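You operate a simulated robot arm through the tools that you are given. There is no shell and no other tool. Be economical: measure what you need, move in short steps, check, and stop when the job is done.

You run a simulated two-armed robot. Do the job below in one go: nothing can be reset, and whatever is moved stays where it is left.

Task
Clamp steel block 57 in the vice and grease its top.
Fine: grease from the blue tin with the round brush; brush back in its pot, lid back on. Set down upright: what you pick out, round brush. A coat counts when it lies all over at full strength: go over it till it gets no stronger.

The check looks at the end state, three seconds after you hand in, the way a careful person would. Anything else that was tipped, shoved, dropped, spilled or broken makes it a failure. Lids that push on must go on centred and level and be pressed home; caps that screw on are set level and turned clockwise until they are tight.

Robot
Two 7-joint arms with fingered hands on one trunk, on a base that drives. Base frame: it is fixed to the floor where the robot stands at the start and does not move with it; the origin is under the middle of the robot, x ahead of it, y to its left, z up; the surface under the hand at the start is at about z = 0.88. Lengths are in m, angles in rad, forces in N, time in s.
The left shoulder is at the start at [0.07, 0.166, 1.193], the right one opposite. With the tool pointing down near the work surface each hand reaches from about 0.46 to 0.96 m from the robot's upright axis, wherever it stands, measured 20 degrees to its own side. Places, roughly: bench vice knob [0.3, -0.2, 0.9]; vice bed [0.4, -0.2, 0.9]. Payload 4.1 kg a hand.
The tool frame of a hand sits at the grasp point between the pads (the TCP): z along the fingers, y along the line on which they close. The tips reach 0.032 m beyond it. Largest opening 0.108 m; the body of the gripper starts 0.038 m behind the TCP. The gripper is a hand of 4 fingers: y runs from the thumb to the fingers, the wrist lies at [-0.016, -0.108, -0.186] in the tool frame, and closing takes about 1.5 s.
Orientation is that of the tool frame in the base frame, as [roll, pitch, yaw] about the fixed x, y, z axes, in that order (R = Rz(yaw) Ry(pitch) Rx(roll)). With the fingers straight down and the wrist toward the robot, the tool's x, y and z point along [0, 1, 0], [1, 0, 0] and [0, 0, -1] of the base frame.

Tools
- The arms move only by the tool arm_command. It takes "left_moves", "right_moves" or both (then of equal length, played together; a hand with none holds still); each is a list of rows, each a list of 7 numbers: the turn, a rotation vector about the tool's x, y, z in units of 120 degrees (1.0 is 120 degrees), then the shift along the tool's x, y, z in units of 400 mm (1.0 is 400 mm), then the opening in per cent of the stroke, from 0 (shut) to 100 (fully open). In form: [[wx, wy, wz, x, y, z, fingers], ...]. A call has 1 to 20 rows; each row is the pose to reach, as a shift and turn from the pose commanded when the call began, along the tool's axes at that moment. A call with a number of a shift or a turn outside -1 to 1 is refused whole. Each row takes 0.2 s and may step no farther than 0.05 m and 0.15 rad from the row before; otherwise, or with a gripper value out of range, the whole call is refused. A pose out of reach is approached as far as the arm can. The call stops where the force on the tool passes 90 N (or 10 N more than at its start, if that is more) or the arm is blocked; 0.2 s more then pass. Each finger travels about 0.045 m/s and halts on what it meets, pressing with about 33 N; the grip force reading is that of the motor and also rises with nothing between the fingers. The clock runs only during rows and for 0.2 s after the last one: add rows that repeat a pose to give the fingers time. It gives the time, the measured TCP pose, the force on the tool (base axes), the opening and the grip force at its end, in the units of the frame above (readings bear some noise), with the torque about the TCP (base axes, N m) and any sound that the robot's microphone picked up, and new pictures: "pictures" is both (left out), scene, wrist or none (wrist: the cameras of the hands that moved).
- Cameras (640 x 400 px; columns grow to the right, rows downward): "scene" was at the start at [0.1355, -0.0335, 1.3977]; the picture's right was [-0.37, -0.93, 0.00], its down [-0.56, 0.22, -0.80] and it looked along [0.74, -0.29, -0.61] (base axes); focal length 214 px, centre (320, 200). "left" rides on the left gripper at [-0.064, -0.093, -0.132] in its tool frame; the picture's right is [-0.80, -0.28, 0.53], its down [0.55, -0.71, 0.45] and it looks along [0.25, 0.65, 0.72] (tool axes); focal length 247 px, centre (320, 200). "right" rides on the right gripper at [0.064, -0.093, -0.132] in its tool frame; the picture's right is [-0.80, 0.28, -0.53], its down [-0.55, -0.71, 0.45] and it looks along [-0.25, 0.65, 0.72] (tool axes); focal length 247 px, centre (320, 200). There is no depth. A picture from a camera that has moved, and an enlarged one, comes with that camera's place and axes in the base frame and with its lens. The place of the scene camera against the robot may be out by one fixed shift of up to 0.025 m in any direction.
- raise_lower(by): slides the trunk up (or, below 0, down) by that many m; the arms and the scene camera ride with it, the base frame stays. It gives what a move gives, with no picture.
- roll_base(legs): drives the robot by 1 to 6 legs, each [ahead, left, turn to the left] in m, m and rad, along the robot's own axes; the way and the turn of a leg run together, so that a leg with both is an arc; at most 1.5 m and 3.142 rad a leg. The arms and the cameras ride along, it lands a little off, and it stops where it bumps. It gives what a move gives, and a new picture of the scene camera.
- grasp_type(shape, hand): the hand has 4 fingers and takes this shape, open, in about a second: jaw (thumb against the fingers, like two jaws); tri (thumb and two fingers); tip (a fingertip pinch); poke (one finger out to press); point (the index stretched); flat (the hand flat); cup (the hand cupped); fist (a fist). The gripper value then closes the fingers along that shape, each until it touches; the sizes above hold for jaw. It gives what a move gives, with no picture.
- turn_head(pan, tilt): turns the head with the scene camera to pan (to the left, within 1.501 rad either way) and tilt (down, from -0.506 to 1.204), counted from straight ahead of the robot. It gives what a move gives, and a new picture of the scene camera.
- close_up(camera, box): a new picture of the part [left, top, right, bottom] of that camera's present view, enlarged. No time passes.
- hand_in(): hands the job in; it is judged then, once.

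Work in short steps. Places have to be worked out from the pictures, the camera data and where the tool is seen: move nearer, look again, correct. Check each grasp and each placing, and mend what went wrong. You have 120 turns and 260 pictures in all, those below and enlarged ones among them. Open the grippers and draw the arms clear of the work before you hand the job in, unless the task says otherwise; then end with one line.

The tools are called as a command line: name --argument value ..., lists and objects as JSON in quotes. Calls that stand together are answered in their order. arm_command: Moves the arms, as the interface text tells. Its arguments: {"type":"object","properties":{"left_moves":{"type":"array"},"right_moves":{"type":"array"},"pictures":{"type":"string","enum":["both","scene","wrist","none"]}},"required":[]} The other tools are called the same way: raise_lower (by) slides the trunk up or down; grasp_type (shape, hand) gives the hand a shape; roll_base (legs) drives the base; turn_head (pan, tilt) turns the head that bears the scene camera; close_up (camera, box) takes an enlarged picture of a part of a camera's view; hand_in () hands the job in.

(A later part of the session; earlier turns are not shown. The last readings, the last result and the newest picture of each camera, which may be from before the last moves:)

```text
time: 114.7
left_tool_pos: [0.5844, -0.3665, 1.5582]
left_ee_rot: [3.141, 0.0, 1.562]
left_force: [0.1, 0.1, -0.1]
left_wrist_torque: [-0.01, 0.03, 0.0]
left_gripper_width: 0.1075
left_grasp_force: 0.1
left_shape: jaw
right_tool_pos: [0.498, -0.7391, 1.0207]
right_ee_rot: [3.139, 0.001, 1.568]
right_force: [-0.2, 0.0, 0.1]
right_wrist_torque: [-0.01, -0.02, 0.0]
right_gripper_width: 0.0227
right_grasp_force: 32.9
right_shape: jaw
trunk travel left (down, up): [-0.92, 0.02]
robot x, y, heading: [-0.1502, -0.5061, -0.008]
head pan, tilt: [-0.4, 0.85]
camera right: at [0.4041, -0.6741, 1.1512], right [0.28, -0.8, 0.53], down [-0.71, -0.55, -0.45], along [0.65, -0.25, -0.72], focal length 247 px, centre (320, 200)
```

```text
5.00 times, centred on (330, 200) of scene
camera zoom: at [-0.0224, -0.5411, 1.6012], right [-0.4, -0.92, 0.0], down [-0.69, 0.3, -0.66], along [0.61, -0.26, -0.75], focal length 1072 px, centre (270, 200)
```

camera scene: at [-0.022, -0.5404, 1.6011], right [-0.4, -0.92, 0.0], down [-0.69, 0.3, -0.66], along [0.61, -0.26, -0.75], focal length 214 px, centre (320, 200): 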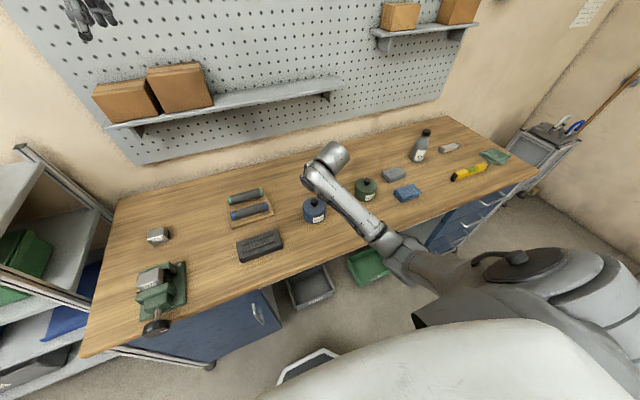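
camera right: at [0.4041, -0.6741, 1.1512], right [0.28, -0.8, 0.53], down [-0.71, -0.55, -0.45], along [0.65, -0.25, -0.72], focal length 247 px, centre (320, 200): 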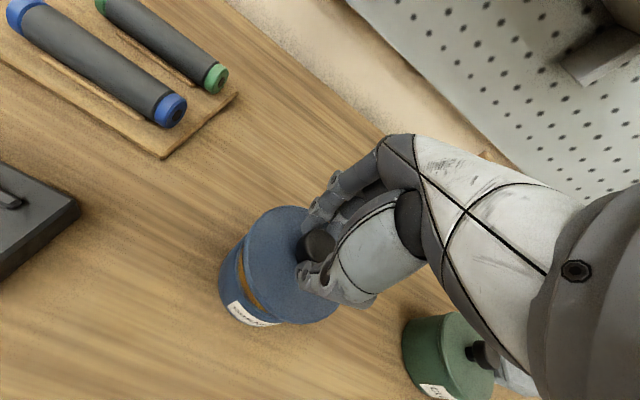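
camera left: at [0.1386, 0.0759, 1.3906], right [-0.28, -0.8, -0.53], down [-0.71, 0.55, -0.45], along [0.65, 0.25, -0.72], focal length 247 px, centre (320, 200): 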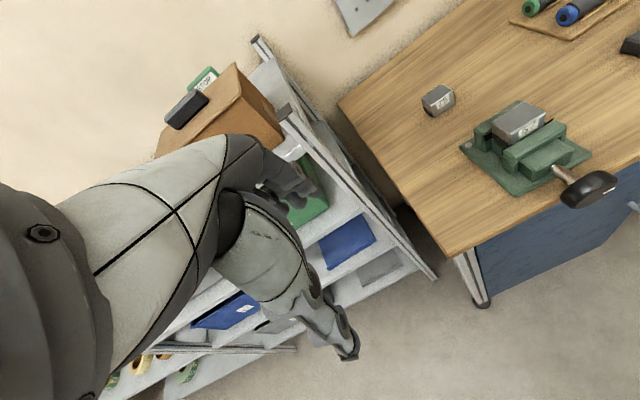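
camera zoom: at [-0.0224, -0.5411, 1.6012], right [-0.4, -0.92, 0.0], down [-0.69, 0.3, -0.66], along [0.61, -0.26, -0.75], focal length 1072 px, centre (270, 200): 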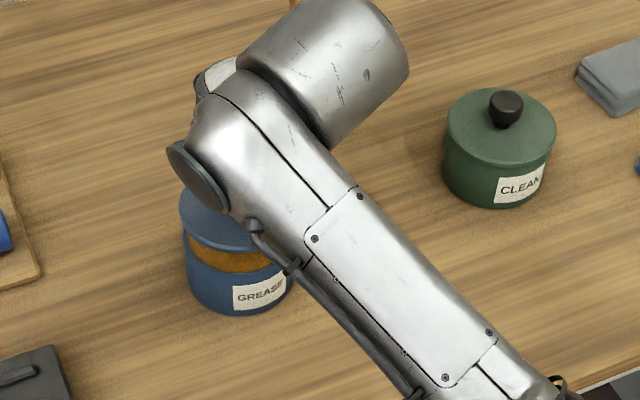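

Lid is off, grease visible. Carry the lid to a clear spot at about (0.37, −0.81) and lower it.

arm_command --right_moves '[[0, 0, 0, 0, 0, -0.08, 15], [0, 0, 0, 0, -0.08, -0.1, 15], [0, 0, 0, -0.06, -0.16, -0.1, 15], [0, 0, 0, -0.12, -0.24, -0.1, 15], [0, 0, 0, -0.1775, -0.32, -0.1, 15], [0, 0, 0, -0.1775, -0.32, 0, 15], [0, 0, 0, -0.1775, -0.32, 0.08, 15], [0, 0, 0, -0.1775, -0.32, 0.13, 15], [0, 0, 0, -0.1775, -0.32, 0.15, 15], [0, 0, 0, -0.1775, -0.32, 0.15, 15]]' --pictures "wrist"

close_up --camera "scene" --box '[280, 160, 380, 260]'

```text
time: 116.9
left_tool_pos: [0.5856, -0.3681, 1.558]
left_ee_rot: [3.14, -0.001, 1.564]
left_force: [0.0, 0.0, -0.3]
left_wrist_torque: [-0.03, 0.0, -0.01]
left_gripper_width: 0.1077
left_grasp_force: 0.1
left_shape: jaw
right_tool_pos: [0.3707, -0.811, 0.9569]
right_ee_rot: [3.141, 0.002, 1.566]
right_force: [-0.1, 0.2, -0.3]
right_wrist_torque: [-0.01, -0.04, -0.04]
right_gripper_width: 0.0221
right_grasp_force: 32.7
right_shape: jaw
trunk travel left (down, up): [-0.92, 0.02]
robot x, y, heading: [-0.1501, -0.5073, -0.006]
head pan, tilt: [-0.4, 0.85]
camera right: at [0.2761, -0.745, 1.0894], right [0.28, -0.8, 0.53], down [-0.71, -0.55, -0.45], along [0.65, -0.25, -0.72], focal length 247 px, centre (320, 200)
```

right: 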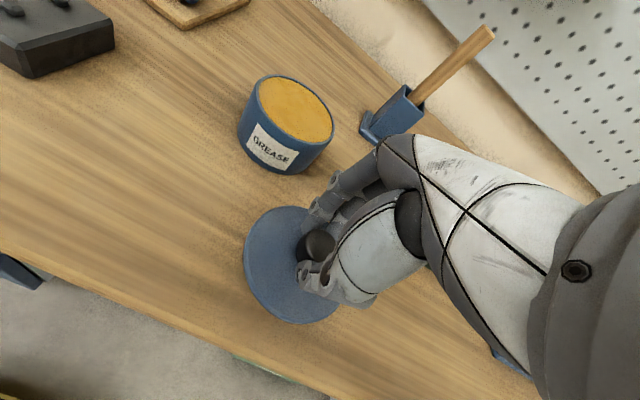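

```text
4.00 times, centred on (330, 210) of scene
camera zoom: at [-0.022, -0.541, 1.6011], right [-0.4, -0.92, 0.0], down [-0.69, 0.3, -0.66], along [0.61, -0.26, -0.75], focal length 858 px, centre (280, 160)
```

zoom: 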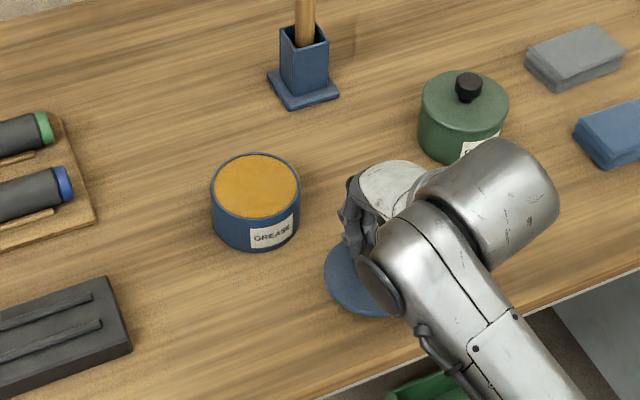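

The tin is full of grease nearly to the rim. Lower the lid gently onto the bench.

arm_command --right_moves '[[0, 0, 0, 0, 0, 0.01, 15], [0, 0, 0, 0, 0, 0.02, 15], [0, 0, 0, 0, 0, 0.03, 15], [0, 0, 0, 0, 0, 0.03, 15]]' --pictures "none"

```text
time: 117.9
left_tool_pos: [0.5845, -0.3681, 1.5574]
left_ee_rot: [3.14, -0.001, 1.564]
left_force: [0.2, 0.0, -0.5]
left_wrist_torque: [0.01, 0.02, -0.01]
left_gripper_width: 0.1076
left_grasp_force: 0.1
left_shape: jaw
right_tool_pos: [0.3702, -0.8103, 0.9466]
right_ee_rot: [-3.14, -0.001, 1.567]
right_force: [-0.1, -0.2, -0.3]
right_wrist_torque: [0.0, 0.02, 0.02]
right_gripper_width: 0.0225
right_grasp_force: 33.2
right_shape: jaw
trunk travel left (down, up): [-0.92, 0.02]
robot x, y, heading: [-0.1497, -0.5089, -0.009]
head pan, tilt: [-0.4, 0.85]
```

arm_command --right_moves '[[0, 0, 0, 0, 0, 0.008, 15], [0, 0, 0, 0, 0, 0.015, 15], [0, 0, 0, 0, 0, 0.02, 15], [0, 0, 0, 0, 0, 0.02, 15]]' --pictures "wrist"

```text
time: 118.9
left_tool_pos: [0.5834, -0.3686, 1.5586]
left_ee_rot: [-3.141, 0.0, 1.564]
left_force: [-0.1, 0.4, 0.3]
left_wrist_torque: [-0.01, -0.01, 0.03]
left_gripper_width: 0.1077
left_grasp_force: 0.1
left_shape: jaw
right_tool_pos: [0.3697, -0.8098, 0.9392]
right_ee_rot: [3.141, 0.0, 1.567]
right_force: [0.1, 0.7, -1.0]
right_wrist_torque: [0.0, -0.01, -0.02]
right_gripper_width: 0.0223
right_grasp_force: 32.3
right_shape: jaw
trunk travel left (down, up): [-0.92, 0.02]
robot x, y, heading: [-0.1481, -0.5066, -0.005]
head pan, tilt: [-0.4, 0.85]
camera right: at [0.2759, -0.7451, 1.0703], right [0.28, -0.8, 0.53], down [-0.71, -0.55, -0.45], along [0.65, -0.25, -0.72], focal length 247 px, centre (320, 200)
```

right: 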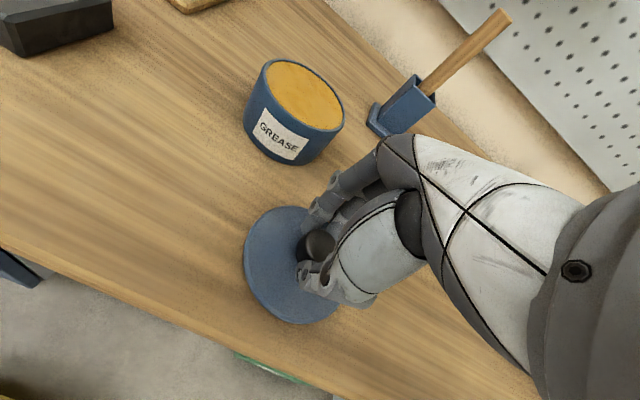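

Not yet touching (lid is thin). Continue a few mm.

arm_command --right_moves '[[0, 0, 0, 0, 0, 0.006, 15], [0, 0, 0, 0, 0, 0.012, 15], [0, 0, 0, 0, 0, 0.012, 15]]' --pictures "none"

```text
time: 119.7
left_tool_pos: [0.5835, -0.3677, 1.5581]
left_ee_rot: [-3.141, 0.0, 1.562]
left_force: [-0.3, 0.6, 0.6]
left_wrist_torque: [-0.02, -0.03, -0.01]
left_gripper_width: 0.1079
left_grasp_force: 0.0
left_shape: jaw
right_tool_pos: [0.3694, -0.8099, 0.9346]
right_ee_rot: [3.141, -0.001, 1.564]
right_force: [0.2, -0.1, 0.0]
right_wrist_torque: [-0.02, -0.01, -0.01]
right_gripper_width: 0.0223
right_grasp_force: 33.1
right_shape: jaw
trunk travel left (down, up): [-0.92, 0.02]
robot x, y, heading: [-0.1521, -0.509, -0.009]
head pan, tilt: [-0.4, 0.85]
```

arm_command --right_moves '[[0, 0, 0, 0, 0, 0.006, 15], [0, 0, 0, 0, 0, 0.012, 15], [0, 0, 0, 0, 0, 0.012, 15]]' --pictures "wrist"

close_up --camera "right" --box '[220, 180, 380, 340]'

```text
time: 120.5
left_tool_pos: [0.5839, -0.3676, 1.5593]
left_ee_rot: [-3.141, -0.001, 1.563]
left_force: [-0.8, -0.2, -0.2]
left_wrist_torque: [0.0, -0.01, 0.0]
left_gripper_width: 0.1077
left_grasp_force: 0.0
left_shape: jaw
right_tool_pos: [0.3704, -0.8103, 0.9304]
right_ee_rot: [3.14, 0.001, 1.565]
right_force: [-0.3, -0.3, 3.9]
right_wrist_torque: [-0.01, -0.15, 0.04]
right_gripper_width: 0.0222
right_grasp_force: 33.0
right_shape: jaw
trunk travel left (down, up): [-0.92, 0.02]
robot x, y, heading: [-0.1484, -0.5115, -0.007]
head pan, tilt: [-0.4, 0.85]
camera right: at [0.2756, -0.745, 1.0613], right [0.28, -0.8, 0.53], down [-0.71, -0.55, -0.45], along [0.65, -0.25, -0.72], focal length 247 px, centre (320, 200)
```

right: 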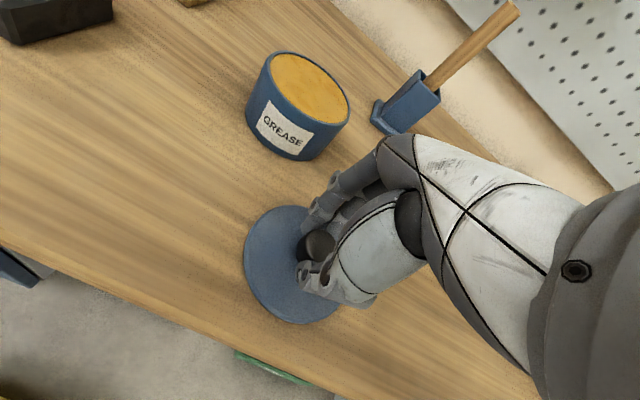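

```text
2.50 times, centred on (300, 260) of right
camera zoom: at [0.2756, -0.745, 1.0613], right [0.28, -0.8, 0.53], down [-0.71, -0.55, -0.45], along [0.65, -0.25, -0.72], focal length 617 px, centre (370, 50)
```

zoom: 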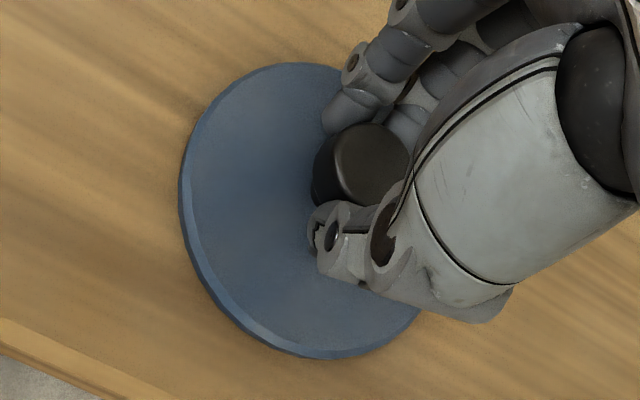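

Contact (4 N). Release and rise; then head toward the brush handle.

arm_command --right_moves '[[0, 0, 0, 0, 0, 0, 30], [0, 0, 0, 0, 0, 0, 50], [0, 0, 0, 0, 0, 0, 65], [0, 0, 0, 0, 0, 0, 65], [0, 0, 0, 0, 0, -0.06, 65], [0, 0, 0, 0, 0, -0.15, 65], [0, 0, 0, 0, 0, -0.25, 65], [0, 0, 0, 0, 0, -0.36, 65], [0, 0, 0, 0, 0, -0.48, 65], [0, 0, 0, -0.02, 0.08, -0.55, 65], [0, 0, 0, -0.04, 0.18, -0.58, 65], [0, 0, 0, -0.06, 0.28, -0.58, 65], [0, 0, 0, -0.08, 0.36, -0.58, 65], [0, 0, 0, -0.08, 0.36, -0.58, 65]]'

close_up --camera "right" --box '[230, 100, 410, 320]'

```text
time: 123.5
left_tool_pos: [0.5848, -0.3663, 1.5602]
left_ee_rot: [3.141, 0.0, 1.565]
left_force: [0.6, -0.3, -0.2]
left_wrist_torque: [-0.02, 0.0, 0.03]
left_gripper_width: 0.1076
left_grasp_force: 0.1
left_shape: jaw
right_tool_pos: [0.5138, -0.8428, 1.1626]
right_ee_rot: [3.141, -0.001, 1.566]
right_force: [0.0, 1.1, 0.5]
right_wrist_torque: [0.02, -0.02, 0.03]
right_gripper_width: 0.0698
right_grasp_force: 0.1
right_shape: jaw
trunk travel left (down, up): [-0.92, 0.02]
robot x, y, heading: [-0.1468, -0.5066, -0.008]
head pan, tilt: [-0.4, 0.85]
camera scene: at [-0.0227, -0.5411, 1.6012], right [-0.4, -0.92, 0.0], down [-0.69, 0.3, -0.66], along [0.61, -0.26, -0.75], focal length 214 px, centre (320, 200)
camera right: at [0.4195, -0.7781, 1.2934], right [0.28, -0.8, 0.53], down [-0.71, -0.55, -0.45], along [0.65, -0.25, -0.72], focal length 247 px, centre (320, 200)
```

scene: 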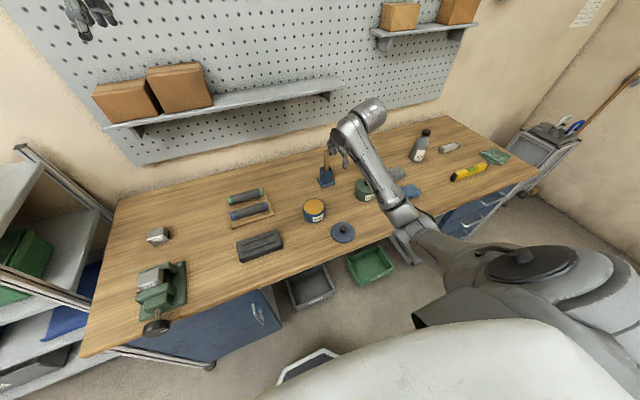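
right: 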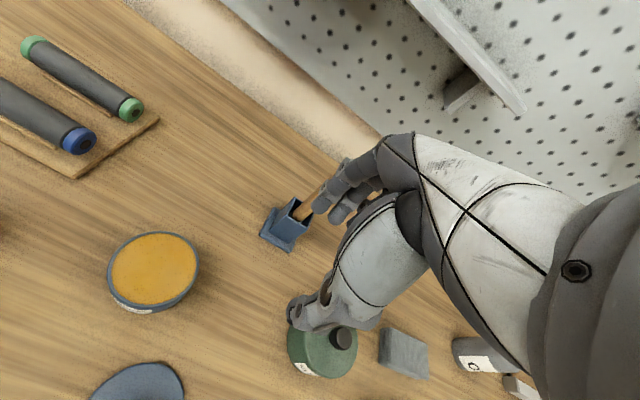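

```text
1.82 times, centred on (320, 210) of right
camera zoom: at [0.4195, -0.7781, 1.2934], right [0.28, -0.8, 0.53], down [-0.71, -0.55, -0.45], along [0.65, -0.25, -0.72], focal length 449 px, centre (320, 182)
```

zoom: 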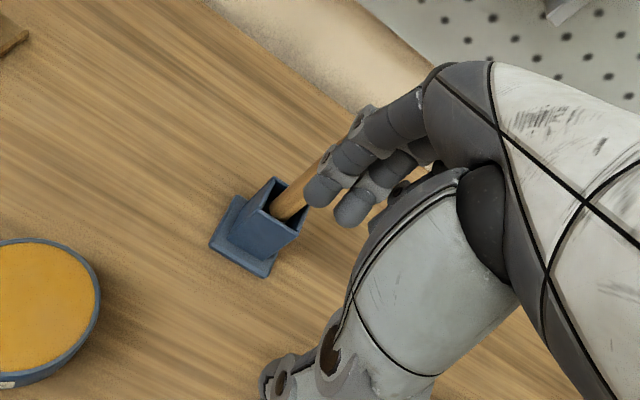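

Lid sits flat, tin open. Move above the brush handle (≈[0.661, −0.865]) and check alignment before descending.

arm_command --right_moves '[[0, 0, 0, -0.015, 0.1, 0, 70], [0, 0, 0, -0.03, 0.2, 0, 70], [0, 0, 0, -0.045, 0.3, 0, 70], [0, 0, 0, -0.055, 0.37, 0, 70], [0, 0, 0, -0.055, 0.37, 0, 70]]'

close_up --camera "scene" --box '[300, 120, 380, 200]'

close_up --camera "left" --box '[500, 80, 640, 240]'

```text
time: 124.7
left_tool_pos: [0.5844, -0.3675, 1.5588]
left_ee_rot: [3.141, 0.0, 1.564]
left_force: [0.1, -0.2, 0.6]
left_wrist_torque: [0.01, -0.03, -0.01]
left_gripper_width: 0.1076
left_grasp_force: 0.0
left_shape: jaw
right_tool_pos: [0.6604, -0.8663, 1.1625]
right_ee_rot: [-3.141, 0.0, 1.565]
right_force: [0.2, -0.5, -0.4]
right_wrist_torque: [-0.02, 0.02, -0.01]
right_gripper_width: 0.0754
right_grasp_force: 0.0
right_shape: jaw
trunk travel left (down, up): [-0.92, 0.02]
robot x, y, heading: [-0.1472, -0.5086, -0.005]
head pan, tilt: [-0.4, 0.85]
camera scene: at [-0.0224, -0.5413, 1.6011], right [-0.4, -0.92, 0.0], down [-0.69, 0.3, -0.66], along [0.61, -0.26, -0.75], focal length 214 px, centre (320, 200)
camera right: at [0.5672, -0.8011, 1.2934], right [0.28, -0.8, 0.53], down [-0.71, -0.55, -0.45], along [0.65, -0.25, -0.72], focal length 247 px, centre (320, 200)
```

scene: 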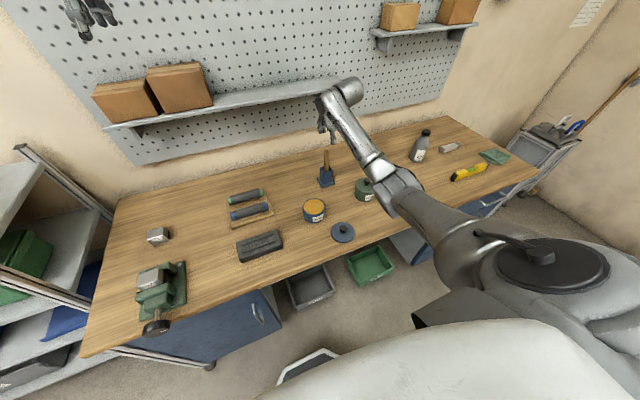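
right: 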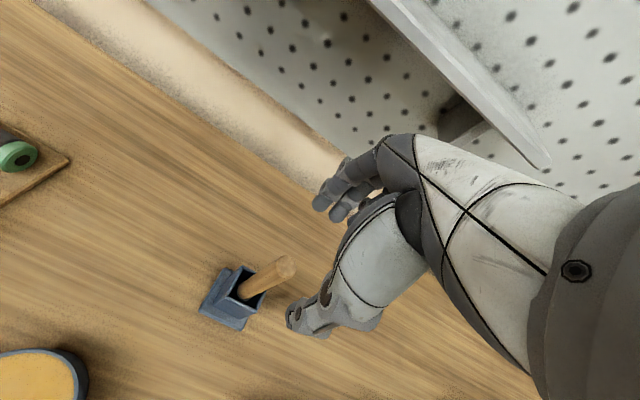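

```text
5.00 times, centred on (340, 160) of scene
camera zoom: at [-0.0224, -0.5413, 1.6011], right [-0.4, -0.92, 0.0], down [-0.69, 0.3, -0.66], along [0.61, -0.26, -0.75], focal length 1072 px, centre (220, 400)
```

zoom: 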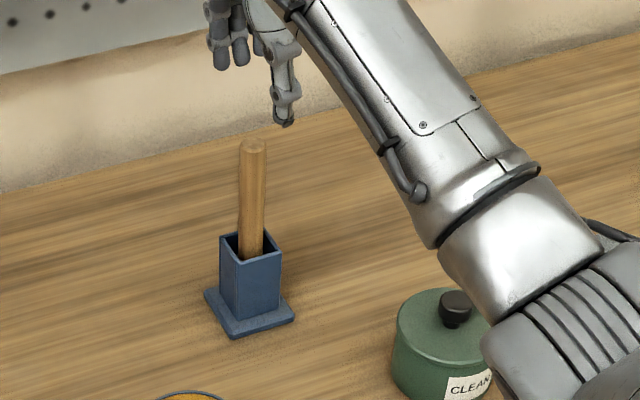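

```text
2.50 times, centred on (570, 160) of left
camera zoom: at [0.4906, -0.4314, 1.6901], right [-0.29, -0.8, -0.53], down [-0.7, 0.55, -0.45], along [0.65, 0.24, -0.72], focal length 617 px, centre (-305, 300)
```

zoom: 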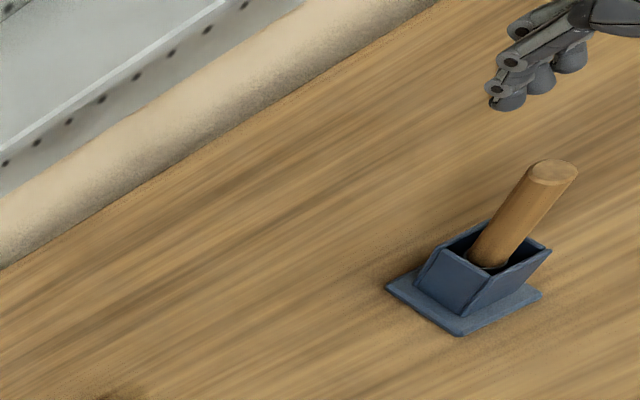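

Handle top at [0.662, −0.864, 1.091], vertical. Descend around it and close.

arm_command --right_moves '[[0, 0, 0, 0.005, 0.003, 0.08, 70], [0, 0, 0, 0.005, 0.003, 0.16, 70], [0, 0, 0, 0.005, 0.003, 0.236, 70], [0, 0, 0, 0.005, 0.003, 0.236, 50], [0, 0, 0, 0.005, 0.003, 0.236, 30], [0, 0, 0, 0.005, 0.003, 0.236, 10], [0, 0, 0, 0.005, 0.003, 0.236, 5], [0, 0, 0, 0.005, 0.003, 0.236, 5], [0, 0, 0, 0.005, 0.003, 0.236, 5], [0, 0, 0, 0.005, 0.003, 0.236, 5], [0, 0, 0, 0.005, 0.003, 0.236, 5]]' --pictures "wrist"

close_up --camera "scene" --box '[300, 120, 380, 200]'

```text
time: 127.1
left_tool_pos: [0.5835, -0.3677, 1.5581]
left_ee_rot: [-3.141, 0.0, 1.563]
left_force: [0.0, -0.5, 1.6]
left_wrist_torque: [-0.01, -0.03, 0.03]
left_gripper_width: 0.1078
left_grasp_force: 0.0
left_shape: jaw
right_tool_pos: [0.6617, -0.8632, 1.0664]
right_ee_rot: [3.141, 0.0, 1.566]
right_force: [0.4, -0.8, -0.5]
right_wrist_torque: [-0.07, -0.02, 0.0]
right_gripper_width: 0.007
right_grasp_force: 33.3
right_shape: jaw
trunk travel left (down, up): [-0.92, 0.02]
robot x, y, heading: [-0.1502, -0.5069, -0.008]
head pan, tilt: [-0.4, 0.85]
camera right: at [0.5684, -0.7983, 1.1982], right [0.28, -0.8, 0.53], down [-0.71, -0.55, -0.45], along [0.65, -0.25, -0.72], focal length 247 px, centre (320, 200)
```

right: 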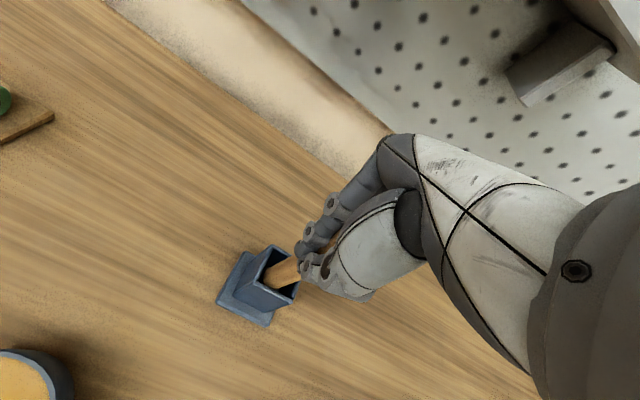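

```text
5.00 times, centred on (340, 160) of scene
camera zoom: at [-0.0222, -0.5411, 1.6011], right [-0.4, -0.92, 0.0], down [-0.69, 0.3, -0.66], along [0.61, -0.26, -0.75], focal length 1072 px, centre (220, 400)
```

zoom: 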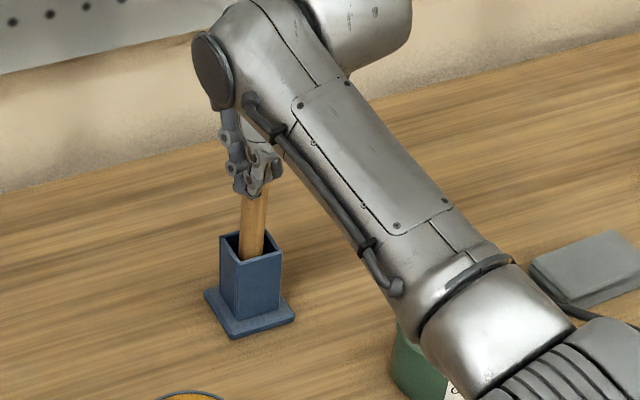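

Hand appears closed round the handle. Lift straight up and check that the brush comes along.

arm_command --right_moves '[[0, 0, 0, 0, 0, -0.05, 5], [0, 0, 0, 0, 0, -0.12, 5], [0, 0, 0, 0, 0, -0.2, 5], [0, 0, 0, 0, 0, -0.3, 5], [0, 0, 0, 0, 0, -0.38, 5], [0, 0, 0, 0, 0, -0.38, 5]]'

close_up --camera "scene" --box '[290, 90, 390, 200]'

close_up --camera "left" --box '[500, 40, 640, 240]'

```text
time: 128.5
left_tool_pos: [0.5835, -0.3681, 1.5584]
left_ee_rot: [-3.141, 0.0, 1.563]
left_force: [-0.1, 0.6, -0.1]
left_wrist_torque: [0.01, 0.0, 0.01]
left_gripper_width: 0.1077
left_grasp_force: 0.1
left_shape: jaw
right_tool_pos: [0.6625, -0.8641, 1.2198]
right_ee_rot: [-3.141, -0.001, 1.566]
right_force: [-0.7, -0.1, -1.3]
right_wrist_torque: [0.02, 0.01, 0.01]
right_gripper_width: 0.0069
right_grasp_force: 33.0
right_shape: jaw
trunk travel left (down, up): [-0.92, 0.02]
robot x, y, heading: [-0.1462, -0.5086, -0.011]
head pan, tilt: [-0.4, 0.85]
camera scene: at [-0.0221, -0.5413, 1.6011], right [-0.4, -0.92, 0.0], down [-0.69, 0.3, -0.66], along [0.61, -0.26, -0.75], focal length 214 px, centre (320, 200)
camera right: at [0.5684, -0.7986, 1.3503], right [0.28, -0.8, 0.53], down [-0.71, -0.55, -0.45], along [0.65, -0.25, -0.72], focal length 247 px, centre (320, 200)
```

scene: 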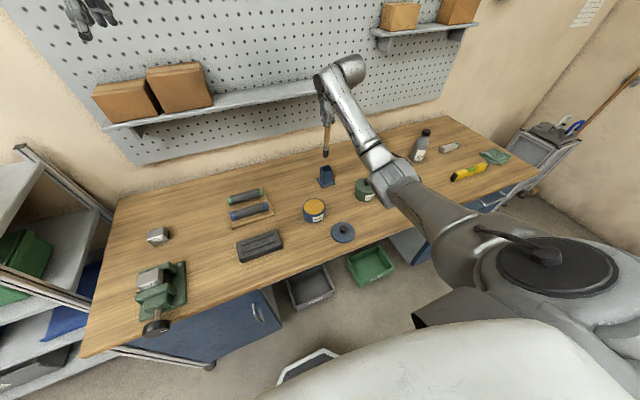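
right: 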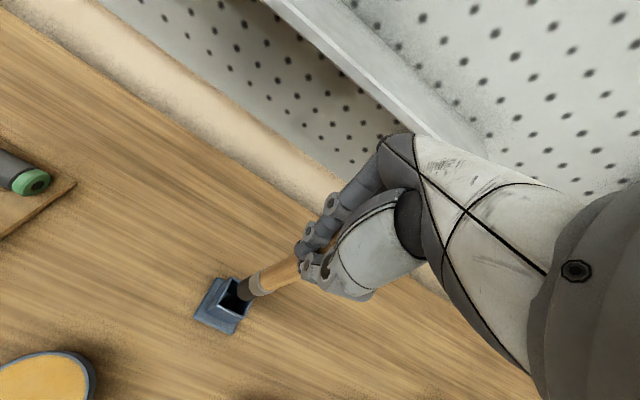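

```text
3.64 times, centred on (340, 145) of scene
camera zoom: at [-0.0221, -0.5413, 1.6011], right [-0.4, -0.92, 0.0], down [-0.69, 0.3, -0.66], along [0.61, -0.26, -0.75], focal length 780 px, centre (247, 400)
```

zoom: 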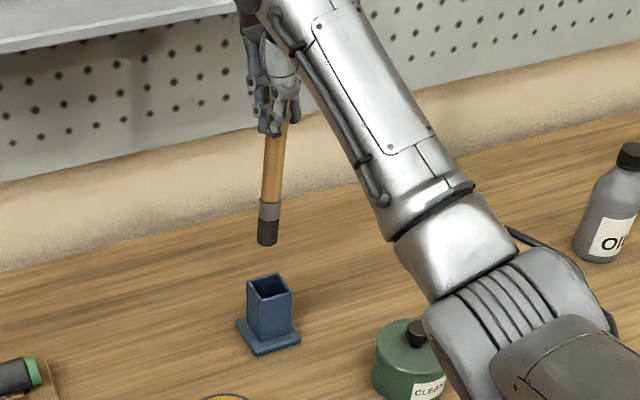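

```text
2.00 times, centred on (570, 140) of left
camera zoom: at [0.491, -0.4314, 1.69], right [-0.29, -0.8, -0.53], down [-0.7, 0.55, -0.45], along [0.65, 0.24, -0.72], focal length 494 px, centre (-180, 320)
```

zoom: 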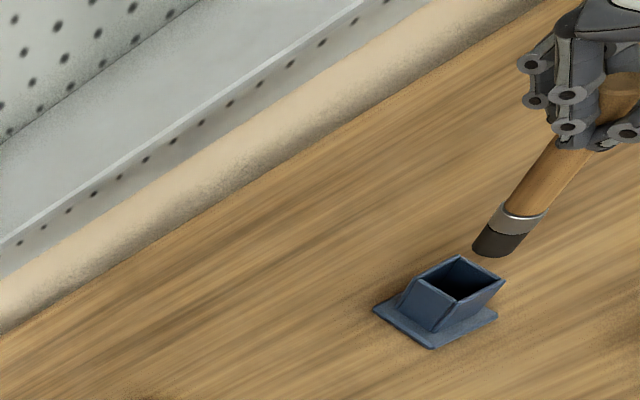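

Brush held straight, tip about 0.172 m below the TCP. Move over the grease tin and lower until the tip is just above the grease.

arm_command --right_moves '[[0, 0, 0, 0.06, -0.08, 0, 5], [0, 0, 0, 0.12, -0.16, 0, 5], [0, 0, 0, 0.18, -0.24, 0, 5], [0, 0, 0, 0.24, -0.32, 0, 5], [0, 0, 0, 0.31, -0.409, 0, 5], [0, 0, 0, 0.31, -0.409, 0.08, 5], [0, 0, 0, 0.31, -0.409, 0.16, 5], [0, 0, 0, 0.31, -0.409, 0.24, 5], [0, 0, 0, 0.31, -0.409, 0.25, 5]]' --pictures "wrist"

close_up --camera "scene" --box '[280, 140, 380, 240]'

close_up --camera "right" --box '[120, 220, 340, 400]'

```text
time: 130.5
left_tool_pos: [0.5836, -0.3686, 1.5583]
left_ee_rot: [3.141, 0.001, 1.563]
left_force: [-0.3, -0.7, -0.6]
left_wrist_torque: [0.01, -0.02, -0.02]
left_gripper_width: 0.1079
left_grasp_force: 0.1
left_shape: jaw
right_tool_pos: [0.4983, -0.7381, 1.1185]
right_ee_rot: [3.14, 0.0, 1.563]
right_force: [0.3, 0.0, 0.3]
right_wrist_torque: [0.01, -0.01, -0.02]
right_gripper_width: 0.0069
right_grasp_force: 33.3
right_shape: jaw
trunk travel left (down, up): [-0.92, 0.02]
robot x, y, heading: [-0.1478, -0.5029, -0.008]
head pan, tilt: [-0.4, 0.85]
camera right: at [0.4058, -0.6731, 1.2497], right [0.28, -0.8, 0.53], down [-0.71, -0.55, -0.45], along [0.65, -0.25, -0.72], focal length 247 px, centre (320, 200)
```

right: 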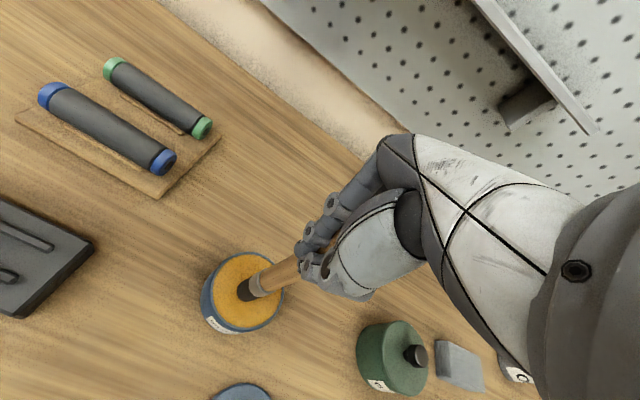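

```text
4.00 times, centred on (330, 190) of scene
camera zoom: at [-0.0221, -0.5411, 1.6011], right [-0.4, -0.92, 0.0], down [-0.69, 0.3, -0.66], along [0.61, -0.26, -0.75], focal length 858 px, centre (280, 240)
```

zoom: 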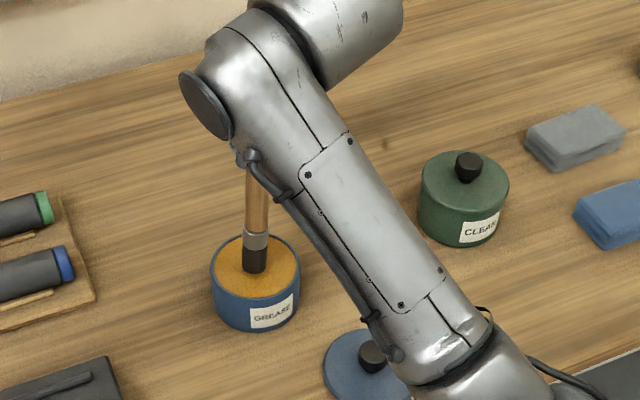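

```text
2.22 times, centred on (230, 310) of right
camera zoom: at [0.4058, -0.6731, 1.2497], right [0.28, -0.8, 0.53], down [-0.71, -0.55, -0.45], along [0.65, -0.25, -0.72], focal length 549 px, centre (520, -44)
```

zoom: 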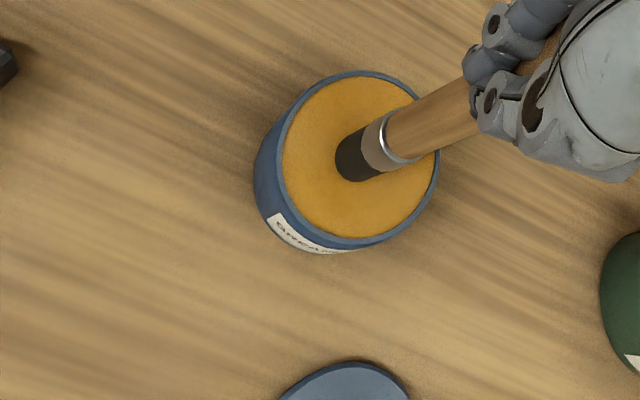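

Brush centred over the grease. Dip ~25 mm, swirl a little, watch the force, then lift.

arm_command --right_moves '[[0, 0, 0, 0, 0, 0.02, 5], [0, 0, 0, 0, 0, 0.04, 5], [0, 0, 0, 0, 0, 0.055, 5], [0, 0, 0, 0, 0, 0.068, 5], [0, 0, 0, 0.015, 0, 0.068, 5], [0, 0, 0, 0, 0.015, 0.068, 5], [0, 0, 0, -0.015, 0, 0.068, 5], [0, 0, 0, 0, -0.015, 0.068, 5], [0, 0, 0, 0.015, 0, 0.068, 5], [0, 0, 0, 0, 0, 0.068, 5]]' --pictures "none"

close_up --camera "right" --box '[160, 180, 340, 360]'

```text
time: 132.7
left_tool_pos: [0.5785, -0.3663, 1.5618]
left_ee_rot: [3.138, 0.001, 1.564]
left_force: [-0.9, 0.2, 0.3]
left_wrist_torque: [0.04, 0.02, -0.01]
left_gripper_width: 0.1078
left_grasp_force: 0.0
left_shape: jaw
right_tool_pos: [0.497, -0.7372, 1.0941]
right_ee_rot: [3.138, 0.0, 1.565]
right_force: [0.4, 1.8, 25.4]
right_wrist_torque: [-0.07, -0.09, -0.04]
right_gripper_width: 0.0092
right_grasp_force: 32.8
right_shape: jaw
trunk travel left (down, up): [-0.92, 0.02]
robot x, y, heading: [-0.1502, -0.512, -0.01]
head pan, tilt: [-0.4, 0.85]
```

```text
2.22 times, centred on (250, 270) of right
camera zoom: at [0.4023, -0.6723, 1.2251], right [0.28, -0.8, 0.53], down [-0.71, -0.55, -0.45], along [0.65, -0.25, -0.72], focal length 549 px, centre (476, 44)
```

zoom: 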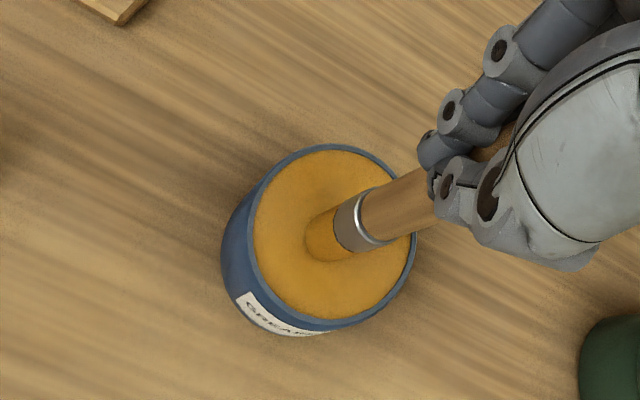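

The bristles are coated with grease (surface firm, 25 N). Lift and drive left to the vice.

arm_command --right_moves '[[0, 0, 0, 0, 0, -0.05, 5], [0, 0, 0, 0, 0, -0.13, 5], [0, 0, 0, 0, 0, -0.22, 5], [0, 0, 0, 0, 0, -0.32, 5], [0, 0, 0, 0, 0, -0.35, 5], [0, 0, 0, 0, 0, -0.35, 5]]' --pictures "wrist"

roll_base --legs '[[0, 0.45, 0]]'

```text
time: 134.1
left_tool_pos: [0.5837, -0.3683, 1.559]
left_ee_rot: [-3.141, 0.0, 1.564]
left_force: [-0.3, -0.3, -0.6]
left_wrist_torque: [-0.01, 0.0, -0.02]
left_gripper_width: 0.1078
left_grasp_force: 0.0
left_shape: jaw
right_tool_pos: [0.4985, -0.7396, 1.2337]
right_ee_rot: [-3.141, 0.001, 1.564]
right_force: [0.2, -0.3, -1.0]
right_wrist_torque: [0.03, 0.02, -0.02]
right_gripper_width: 0.0072
right_grasp_force: 33.2
right_shape: jaw
trunk travel left (down, up): [-0.92, 0.02]
robot x, y, heading: [-0.1492, -0.5061, -0.007]
head pan, tilt: [-0.4, 0.85]
camera right: at [0.4055, -0.6736, 1.3639], right [0.28, -0.8, 0.53], down [-0.71, -0.55, -0.45], along [0.65, -0.25, -0.72], focal length 247 px, centre (320, 200)
```

right: 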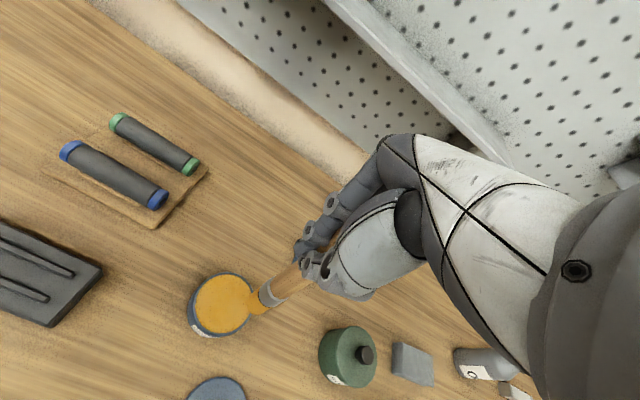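

```text
time: 136.9
left_tool_pos: [0.5867, 0.0817, 1.5572]
left_ee_rot: [3.142, -0.003, 1.565]
left_force: [-0.2, -0.8, 0.8]
left_wrist_torque: [0.01, 0.01, 0.03]
left_gripper_width: 0.1077
left_grasp_force: 0.0
left_shape: jaw
right_tool_pos: [0.5027, -0.2885, 1.2316]
right_ee_rot: [-3.141, -0.002, 1.566]
right_force: [-0.6, 0.4, 0.1]
right_wrist_torque: [0.01, -0.02, -0.01]
right_gripper_width: 0.0073
right_grasp_force: 33.4
right_shape: jaw
trunk travel left (down, up): [-0.92, 0.02]
robot x, y, heading: [-0.1452, -0.0585, -0.008]
head pan, tilt: [-0.4, 0.85]
camera scene: at [-0.019, -0.092, 1.6011], right [-0.4, -0.92, 0.0], down [-0.69, 0.3, -0.66], along [0.61, -0.26, -0.75], focal length 214 px, centre (320, 200)
```

scene: 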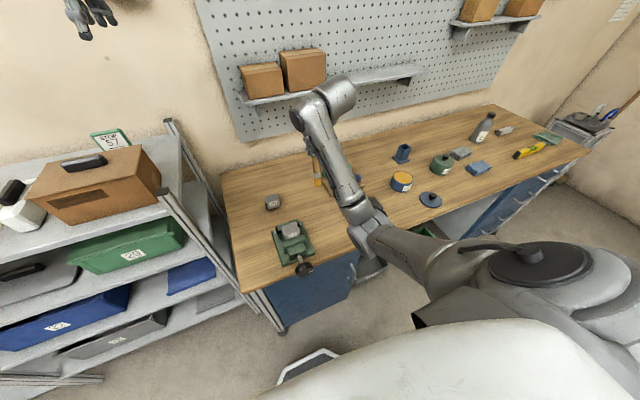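

Move the brush over the block and look at it from the wrist camera.

arm_command --right_moves '[[0, 0, 0, 0.08, -0.05, 0, 5], [0, 0, 0, 0.16, -0.11, 0, 5], [0, 0, 0, 0.24, -0.17, 0, 5], [0, 0, 0, 0.319, -0.227, 0, 5], [0, 0, 0, 0.319, -0.227, 0.08, 5], [0, 0, 0, 0.319, -0.227, 0.14, 5], [0, 0, 0, 0.319, -0.227, 0.14, 5]]' --pictures "wrist"

close_up --camera "right" --box '[160, 200, 340, 380]'

close_up --camera "scene" --box '[260, 170, 340, 280]'

```text
time: 138.5
left_tool_pos: [0.5879, 0.0844, 1.5581]
left_ee_rot: [3.141, 0.0, 1.565]
left_force: [0.6, 0.6, -0.3]
left_wrist_torque: [0.02, -0.01, 0.01]
left_gripper_width: 0.1076
left_grasp_force: 0.1
left_shape: jaw
right_tool_pos: [0.4135, -0.1587, 1.176]
right_ee_rot: [3.142, 0.001, 1.566]
right_force: [-0.9, 0.8, -0.9]
right_wrist_torque: [0.01, 0.03, -0.01]
right_gripper_width: 0.0072
right_grasp_force: 33.3
right_shape: jaw
trunk travel left (down, up): [-0.92, 0.02]
robot x, y, heading: [-0.1455, -0.0563, -0.004]
head pan, tilt: [-0.4, 0.85]
camera right: at [0.3193, -0.0932, 1.3073], right [0.28, -0.8, 0.53], down [-0.71, -0.55, -0.45], along [0.65, -0.25, -0.72], focal length 247 px, centre (320, 200)
```

right: 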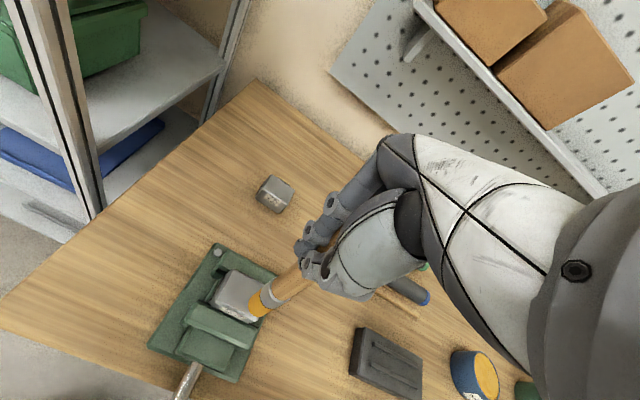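

```text
2.22 times, centred on (250, 290) of right
camera zoom: at [0.3193, -0.0932, 1.3073], right [0.28, -0.8, 0.53], down [-0.71, -0.55, -0.45], along [0.65, -0.25, -0.72], focal length 549 px, centre (476, 0)
```

zoom: 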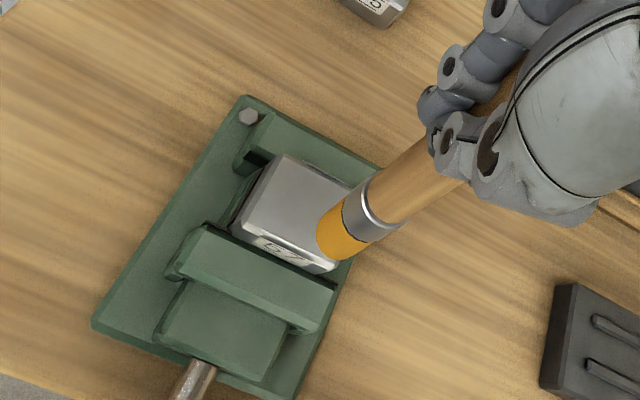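

```text
3.64 times, centred on (300, 225) of scene
camera zoom: at [-0.019, -0.0889, 1.6012], right [-0.4, -0.92, 0.0], down [-0.69, 0.3, -0.66], along [0.61, -0.26, -0.75], focal length 780 px, centre (393, 109)
```

zoom: 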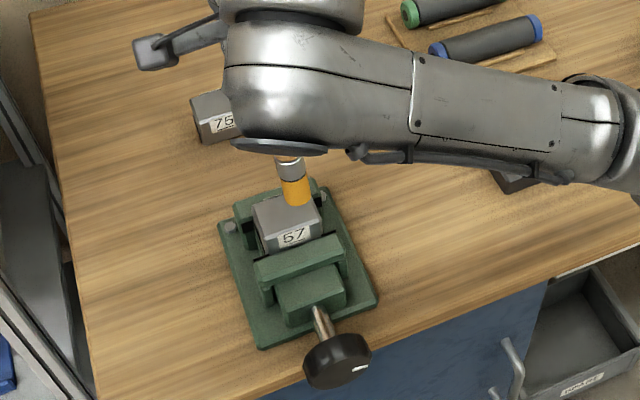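

The block top spans x 0.389–0.433, y −0.186 to −0.132 (touching both jaws). The tip sits offset by about (−0.017, −0.014) from the TCP, as the brush tilted a little. I centre the tip over the block and come down to just above contact.

arm_command --right_moves '[[0, 0, 0, 0.02, 0.02, 0.02, 5], [0, 0, 0, 0.035, 0.036, 0.04, 5], [0, 0, 0, 0.035, 0.036, 0.065, 5], [0, 0, 0, 0.035, 0.036, 0.065, 5]]' --pictures "none"

close_up --camera "right" --box '[180, 190, 340, 350]'

close_up --camera "scene" --box '[270, 190, 320, 250]'

```text
time: 139.5
left_tool_pos: [0.5875, 0.0833, 1.5592]
left_ee_rot: [-3.141, 0.0, 1.563]
left_force: [-0.1, 0.4, -0.1]
left_wrist_torque: [0.01, -0.02, -0.04]
left_gripper_width: 0.1075
left_grasp_force: 0.1
left_shape: jaw
right_tool_pos: [0.427, -0.1458, 1.1495]
right_ee_rot: [3.141, 0.0, 1.566]
right_force: [-1.0, -0.3, -1.1]
right_wrist_torque: [-0.01, -0.01, -0.02]
right_gripper_width: 0.0073
right_grasp_force: 32.9
right_shape: jaw
trunk travel left (down, up): [-0.92, 0.02]
robot x, y, heading: [-0.1438, -0.0557, -0.01]
head pan, tilt: [-0.4, 0.85]
```

```text
2.50 times, centred on (260, 270) of right
camera zoom: at [0.3339, -0.0805, 1.2811], right [0.28, -0.8, 0.53], down [-0.71, -0.55, -0.45], along [0.65, -0.25, -0.72], focal length 617 px, centre (470, 25)
```

zoom: 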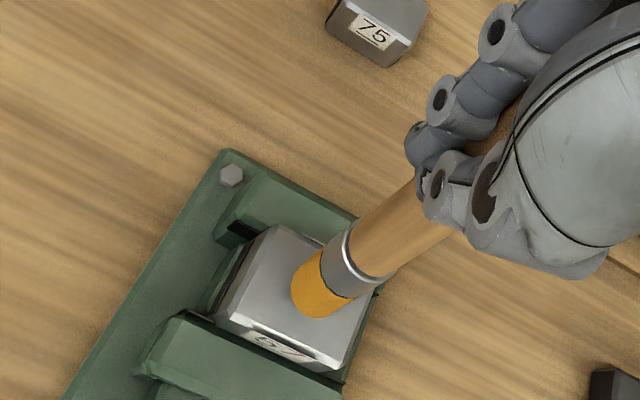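

```text
6.67 times, centred on (295, 220) of scene
camera zoom: at [-0.0191, -0.0903, 1.6012], right [-0.4, -0.92, 0.0], down [-0.69, 0.3, -0.66], along [0.61, -0.26, -0.75], focal length 1430 px, centre (487, 67)
```

zoom: 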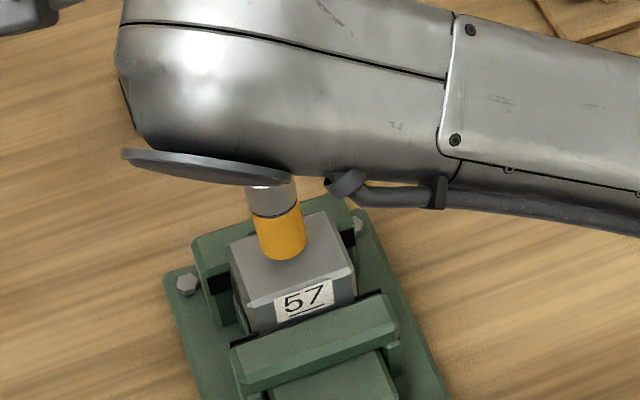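

The tip is over the block's middle. Descend in small steps to light contact.

arm_command --right_moves '[[0, 0, 0, 0, 0, 0.008, 5], [0, 0, 0, 0, 0, 0.016, 5], [0, 0, 0, 0, 0, 0.016, 5]]' --pictures "none"

close_up --camera "right" --box '[180, 190, 340, 350]'

```text
time: 140.3
left_tool_pos: [0.5877, 0.0832, 1.559]
left_ee_rot: [-3.141, -0.001, 1.565]
left_force: [-0.1, -0.2, -0.7]
left_wrist_torque: [-0.01, 0.04, 0.03]
left_gripper_width: 0.1077
left_grasp_force: 0.2
left_shape: jaw
right_tool_pos: [0.4273, -0.1453, 1.1429]
right_ee_rot: [-3.14, 0.002, 1.566]
right_force: [0.8, 0.2, 0.5]
right_wrist_torque: [0.04, 0.0, -0.03]
right_gripper_width: 0.0075
right_grasp_force: 33.0
right_shape: jaw
trunk travel left (down, up): [-0.92, 0.02]
robot x, y, heading: [-0.1469, -0.0574, -0.011]
head pan, tilt: [-0.4, 0.85]
```

```text
2.50 times, centred on (260, 270) of right
camera zoom: at [0.334, -0.0801, 1.2746], right [0.28, -0.8, 0.53], down [-0.71, -0.55, -0.45], along [0.65, -0.25, -0.72], focal length 617 px, centre (470, 25)
```

zoom: 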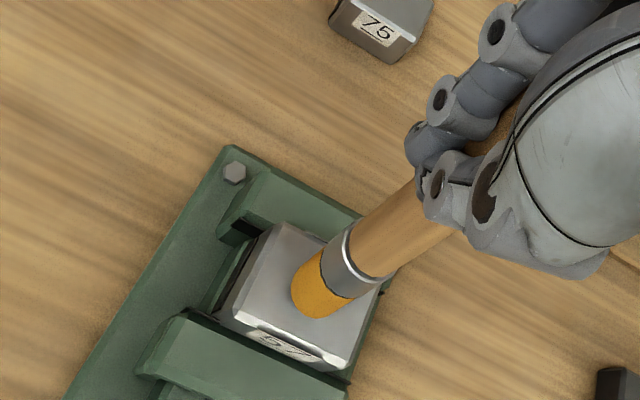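

Still just above. Another few mm.

arm_command --right_moves '[[0, 0, 0, 0, 0, 0.006, 5], [0, 0, 0, 0, 0, 0.012, 5], [0, 0, 0, 0, 0, 0.018, 5], [0, 0, 0, 0, 0, 0.018, 5]]' --pictures "none"

close_up --camera "right" --box '[180, 190, 340, 350]'

```text
time: 141.3
left_tool_pos: [0.5847, 0.0832, 1.5603]
left_ee_rot: [3.14, 0.0, 1.564]
left_force: [-0.8, 0.2, -0.4]
left_wrist_torque: [0.01, 0.0, -0.03]
left_gripper_width: 0.1075
left_grasp_force: 0.1
left_shape: jaw
right_tool_pos: [0.4256, -0.1444, 1.1393]
right_ee_rot: [3.134, 0.001, 1.565]
right_force: [0.0, 0.2, 19.2]
right_wrist_torque: [-0.16, -0.09, 0.03]
right_gripper_width: 0.0081
right_grasp_force: 33.5
right_shape: jaw
trunk travel left (down, up): [-0.92, 0.02]
robot x, y, heading: [-0.1454, -0.0562, -0.006]
head pan, tilt: [-0.4, 0.85]
```

```text
2.50 times, centred on (260, 270) of right
camera zoom: at [0.332, -0.0799, 1.2694], right [0.28, -0.8, 0.53], down [-0.71, -0.55, -0.45], along [0.65, -0.25, -0.72], focal length 617 px, centre (470, 25)
```

zoom: 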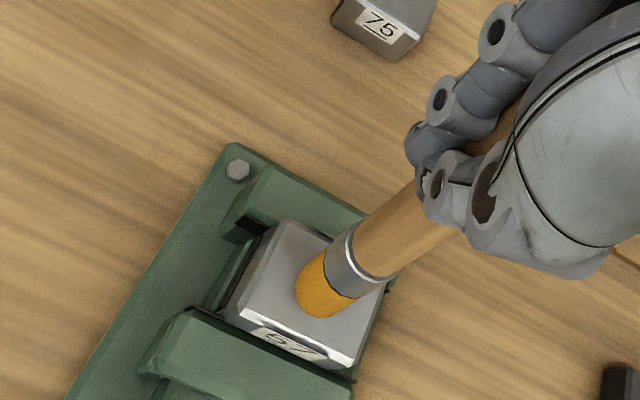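

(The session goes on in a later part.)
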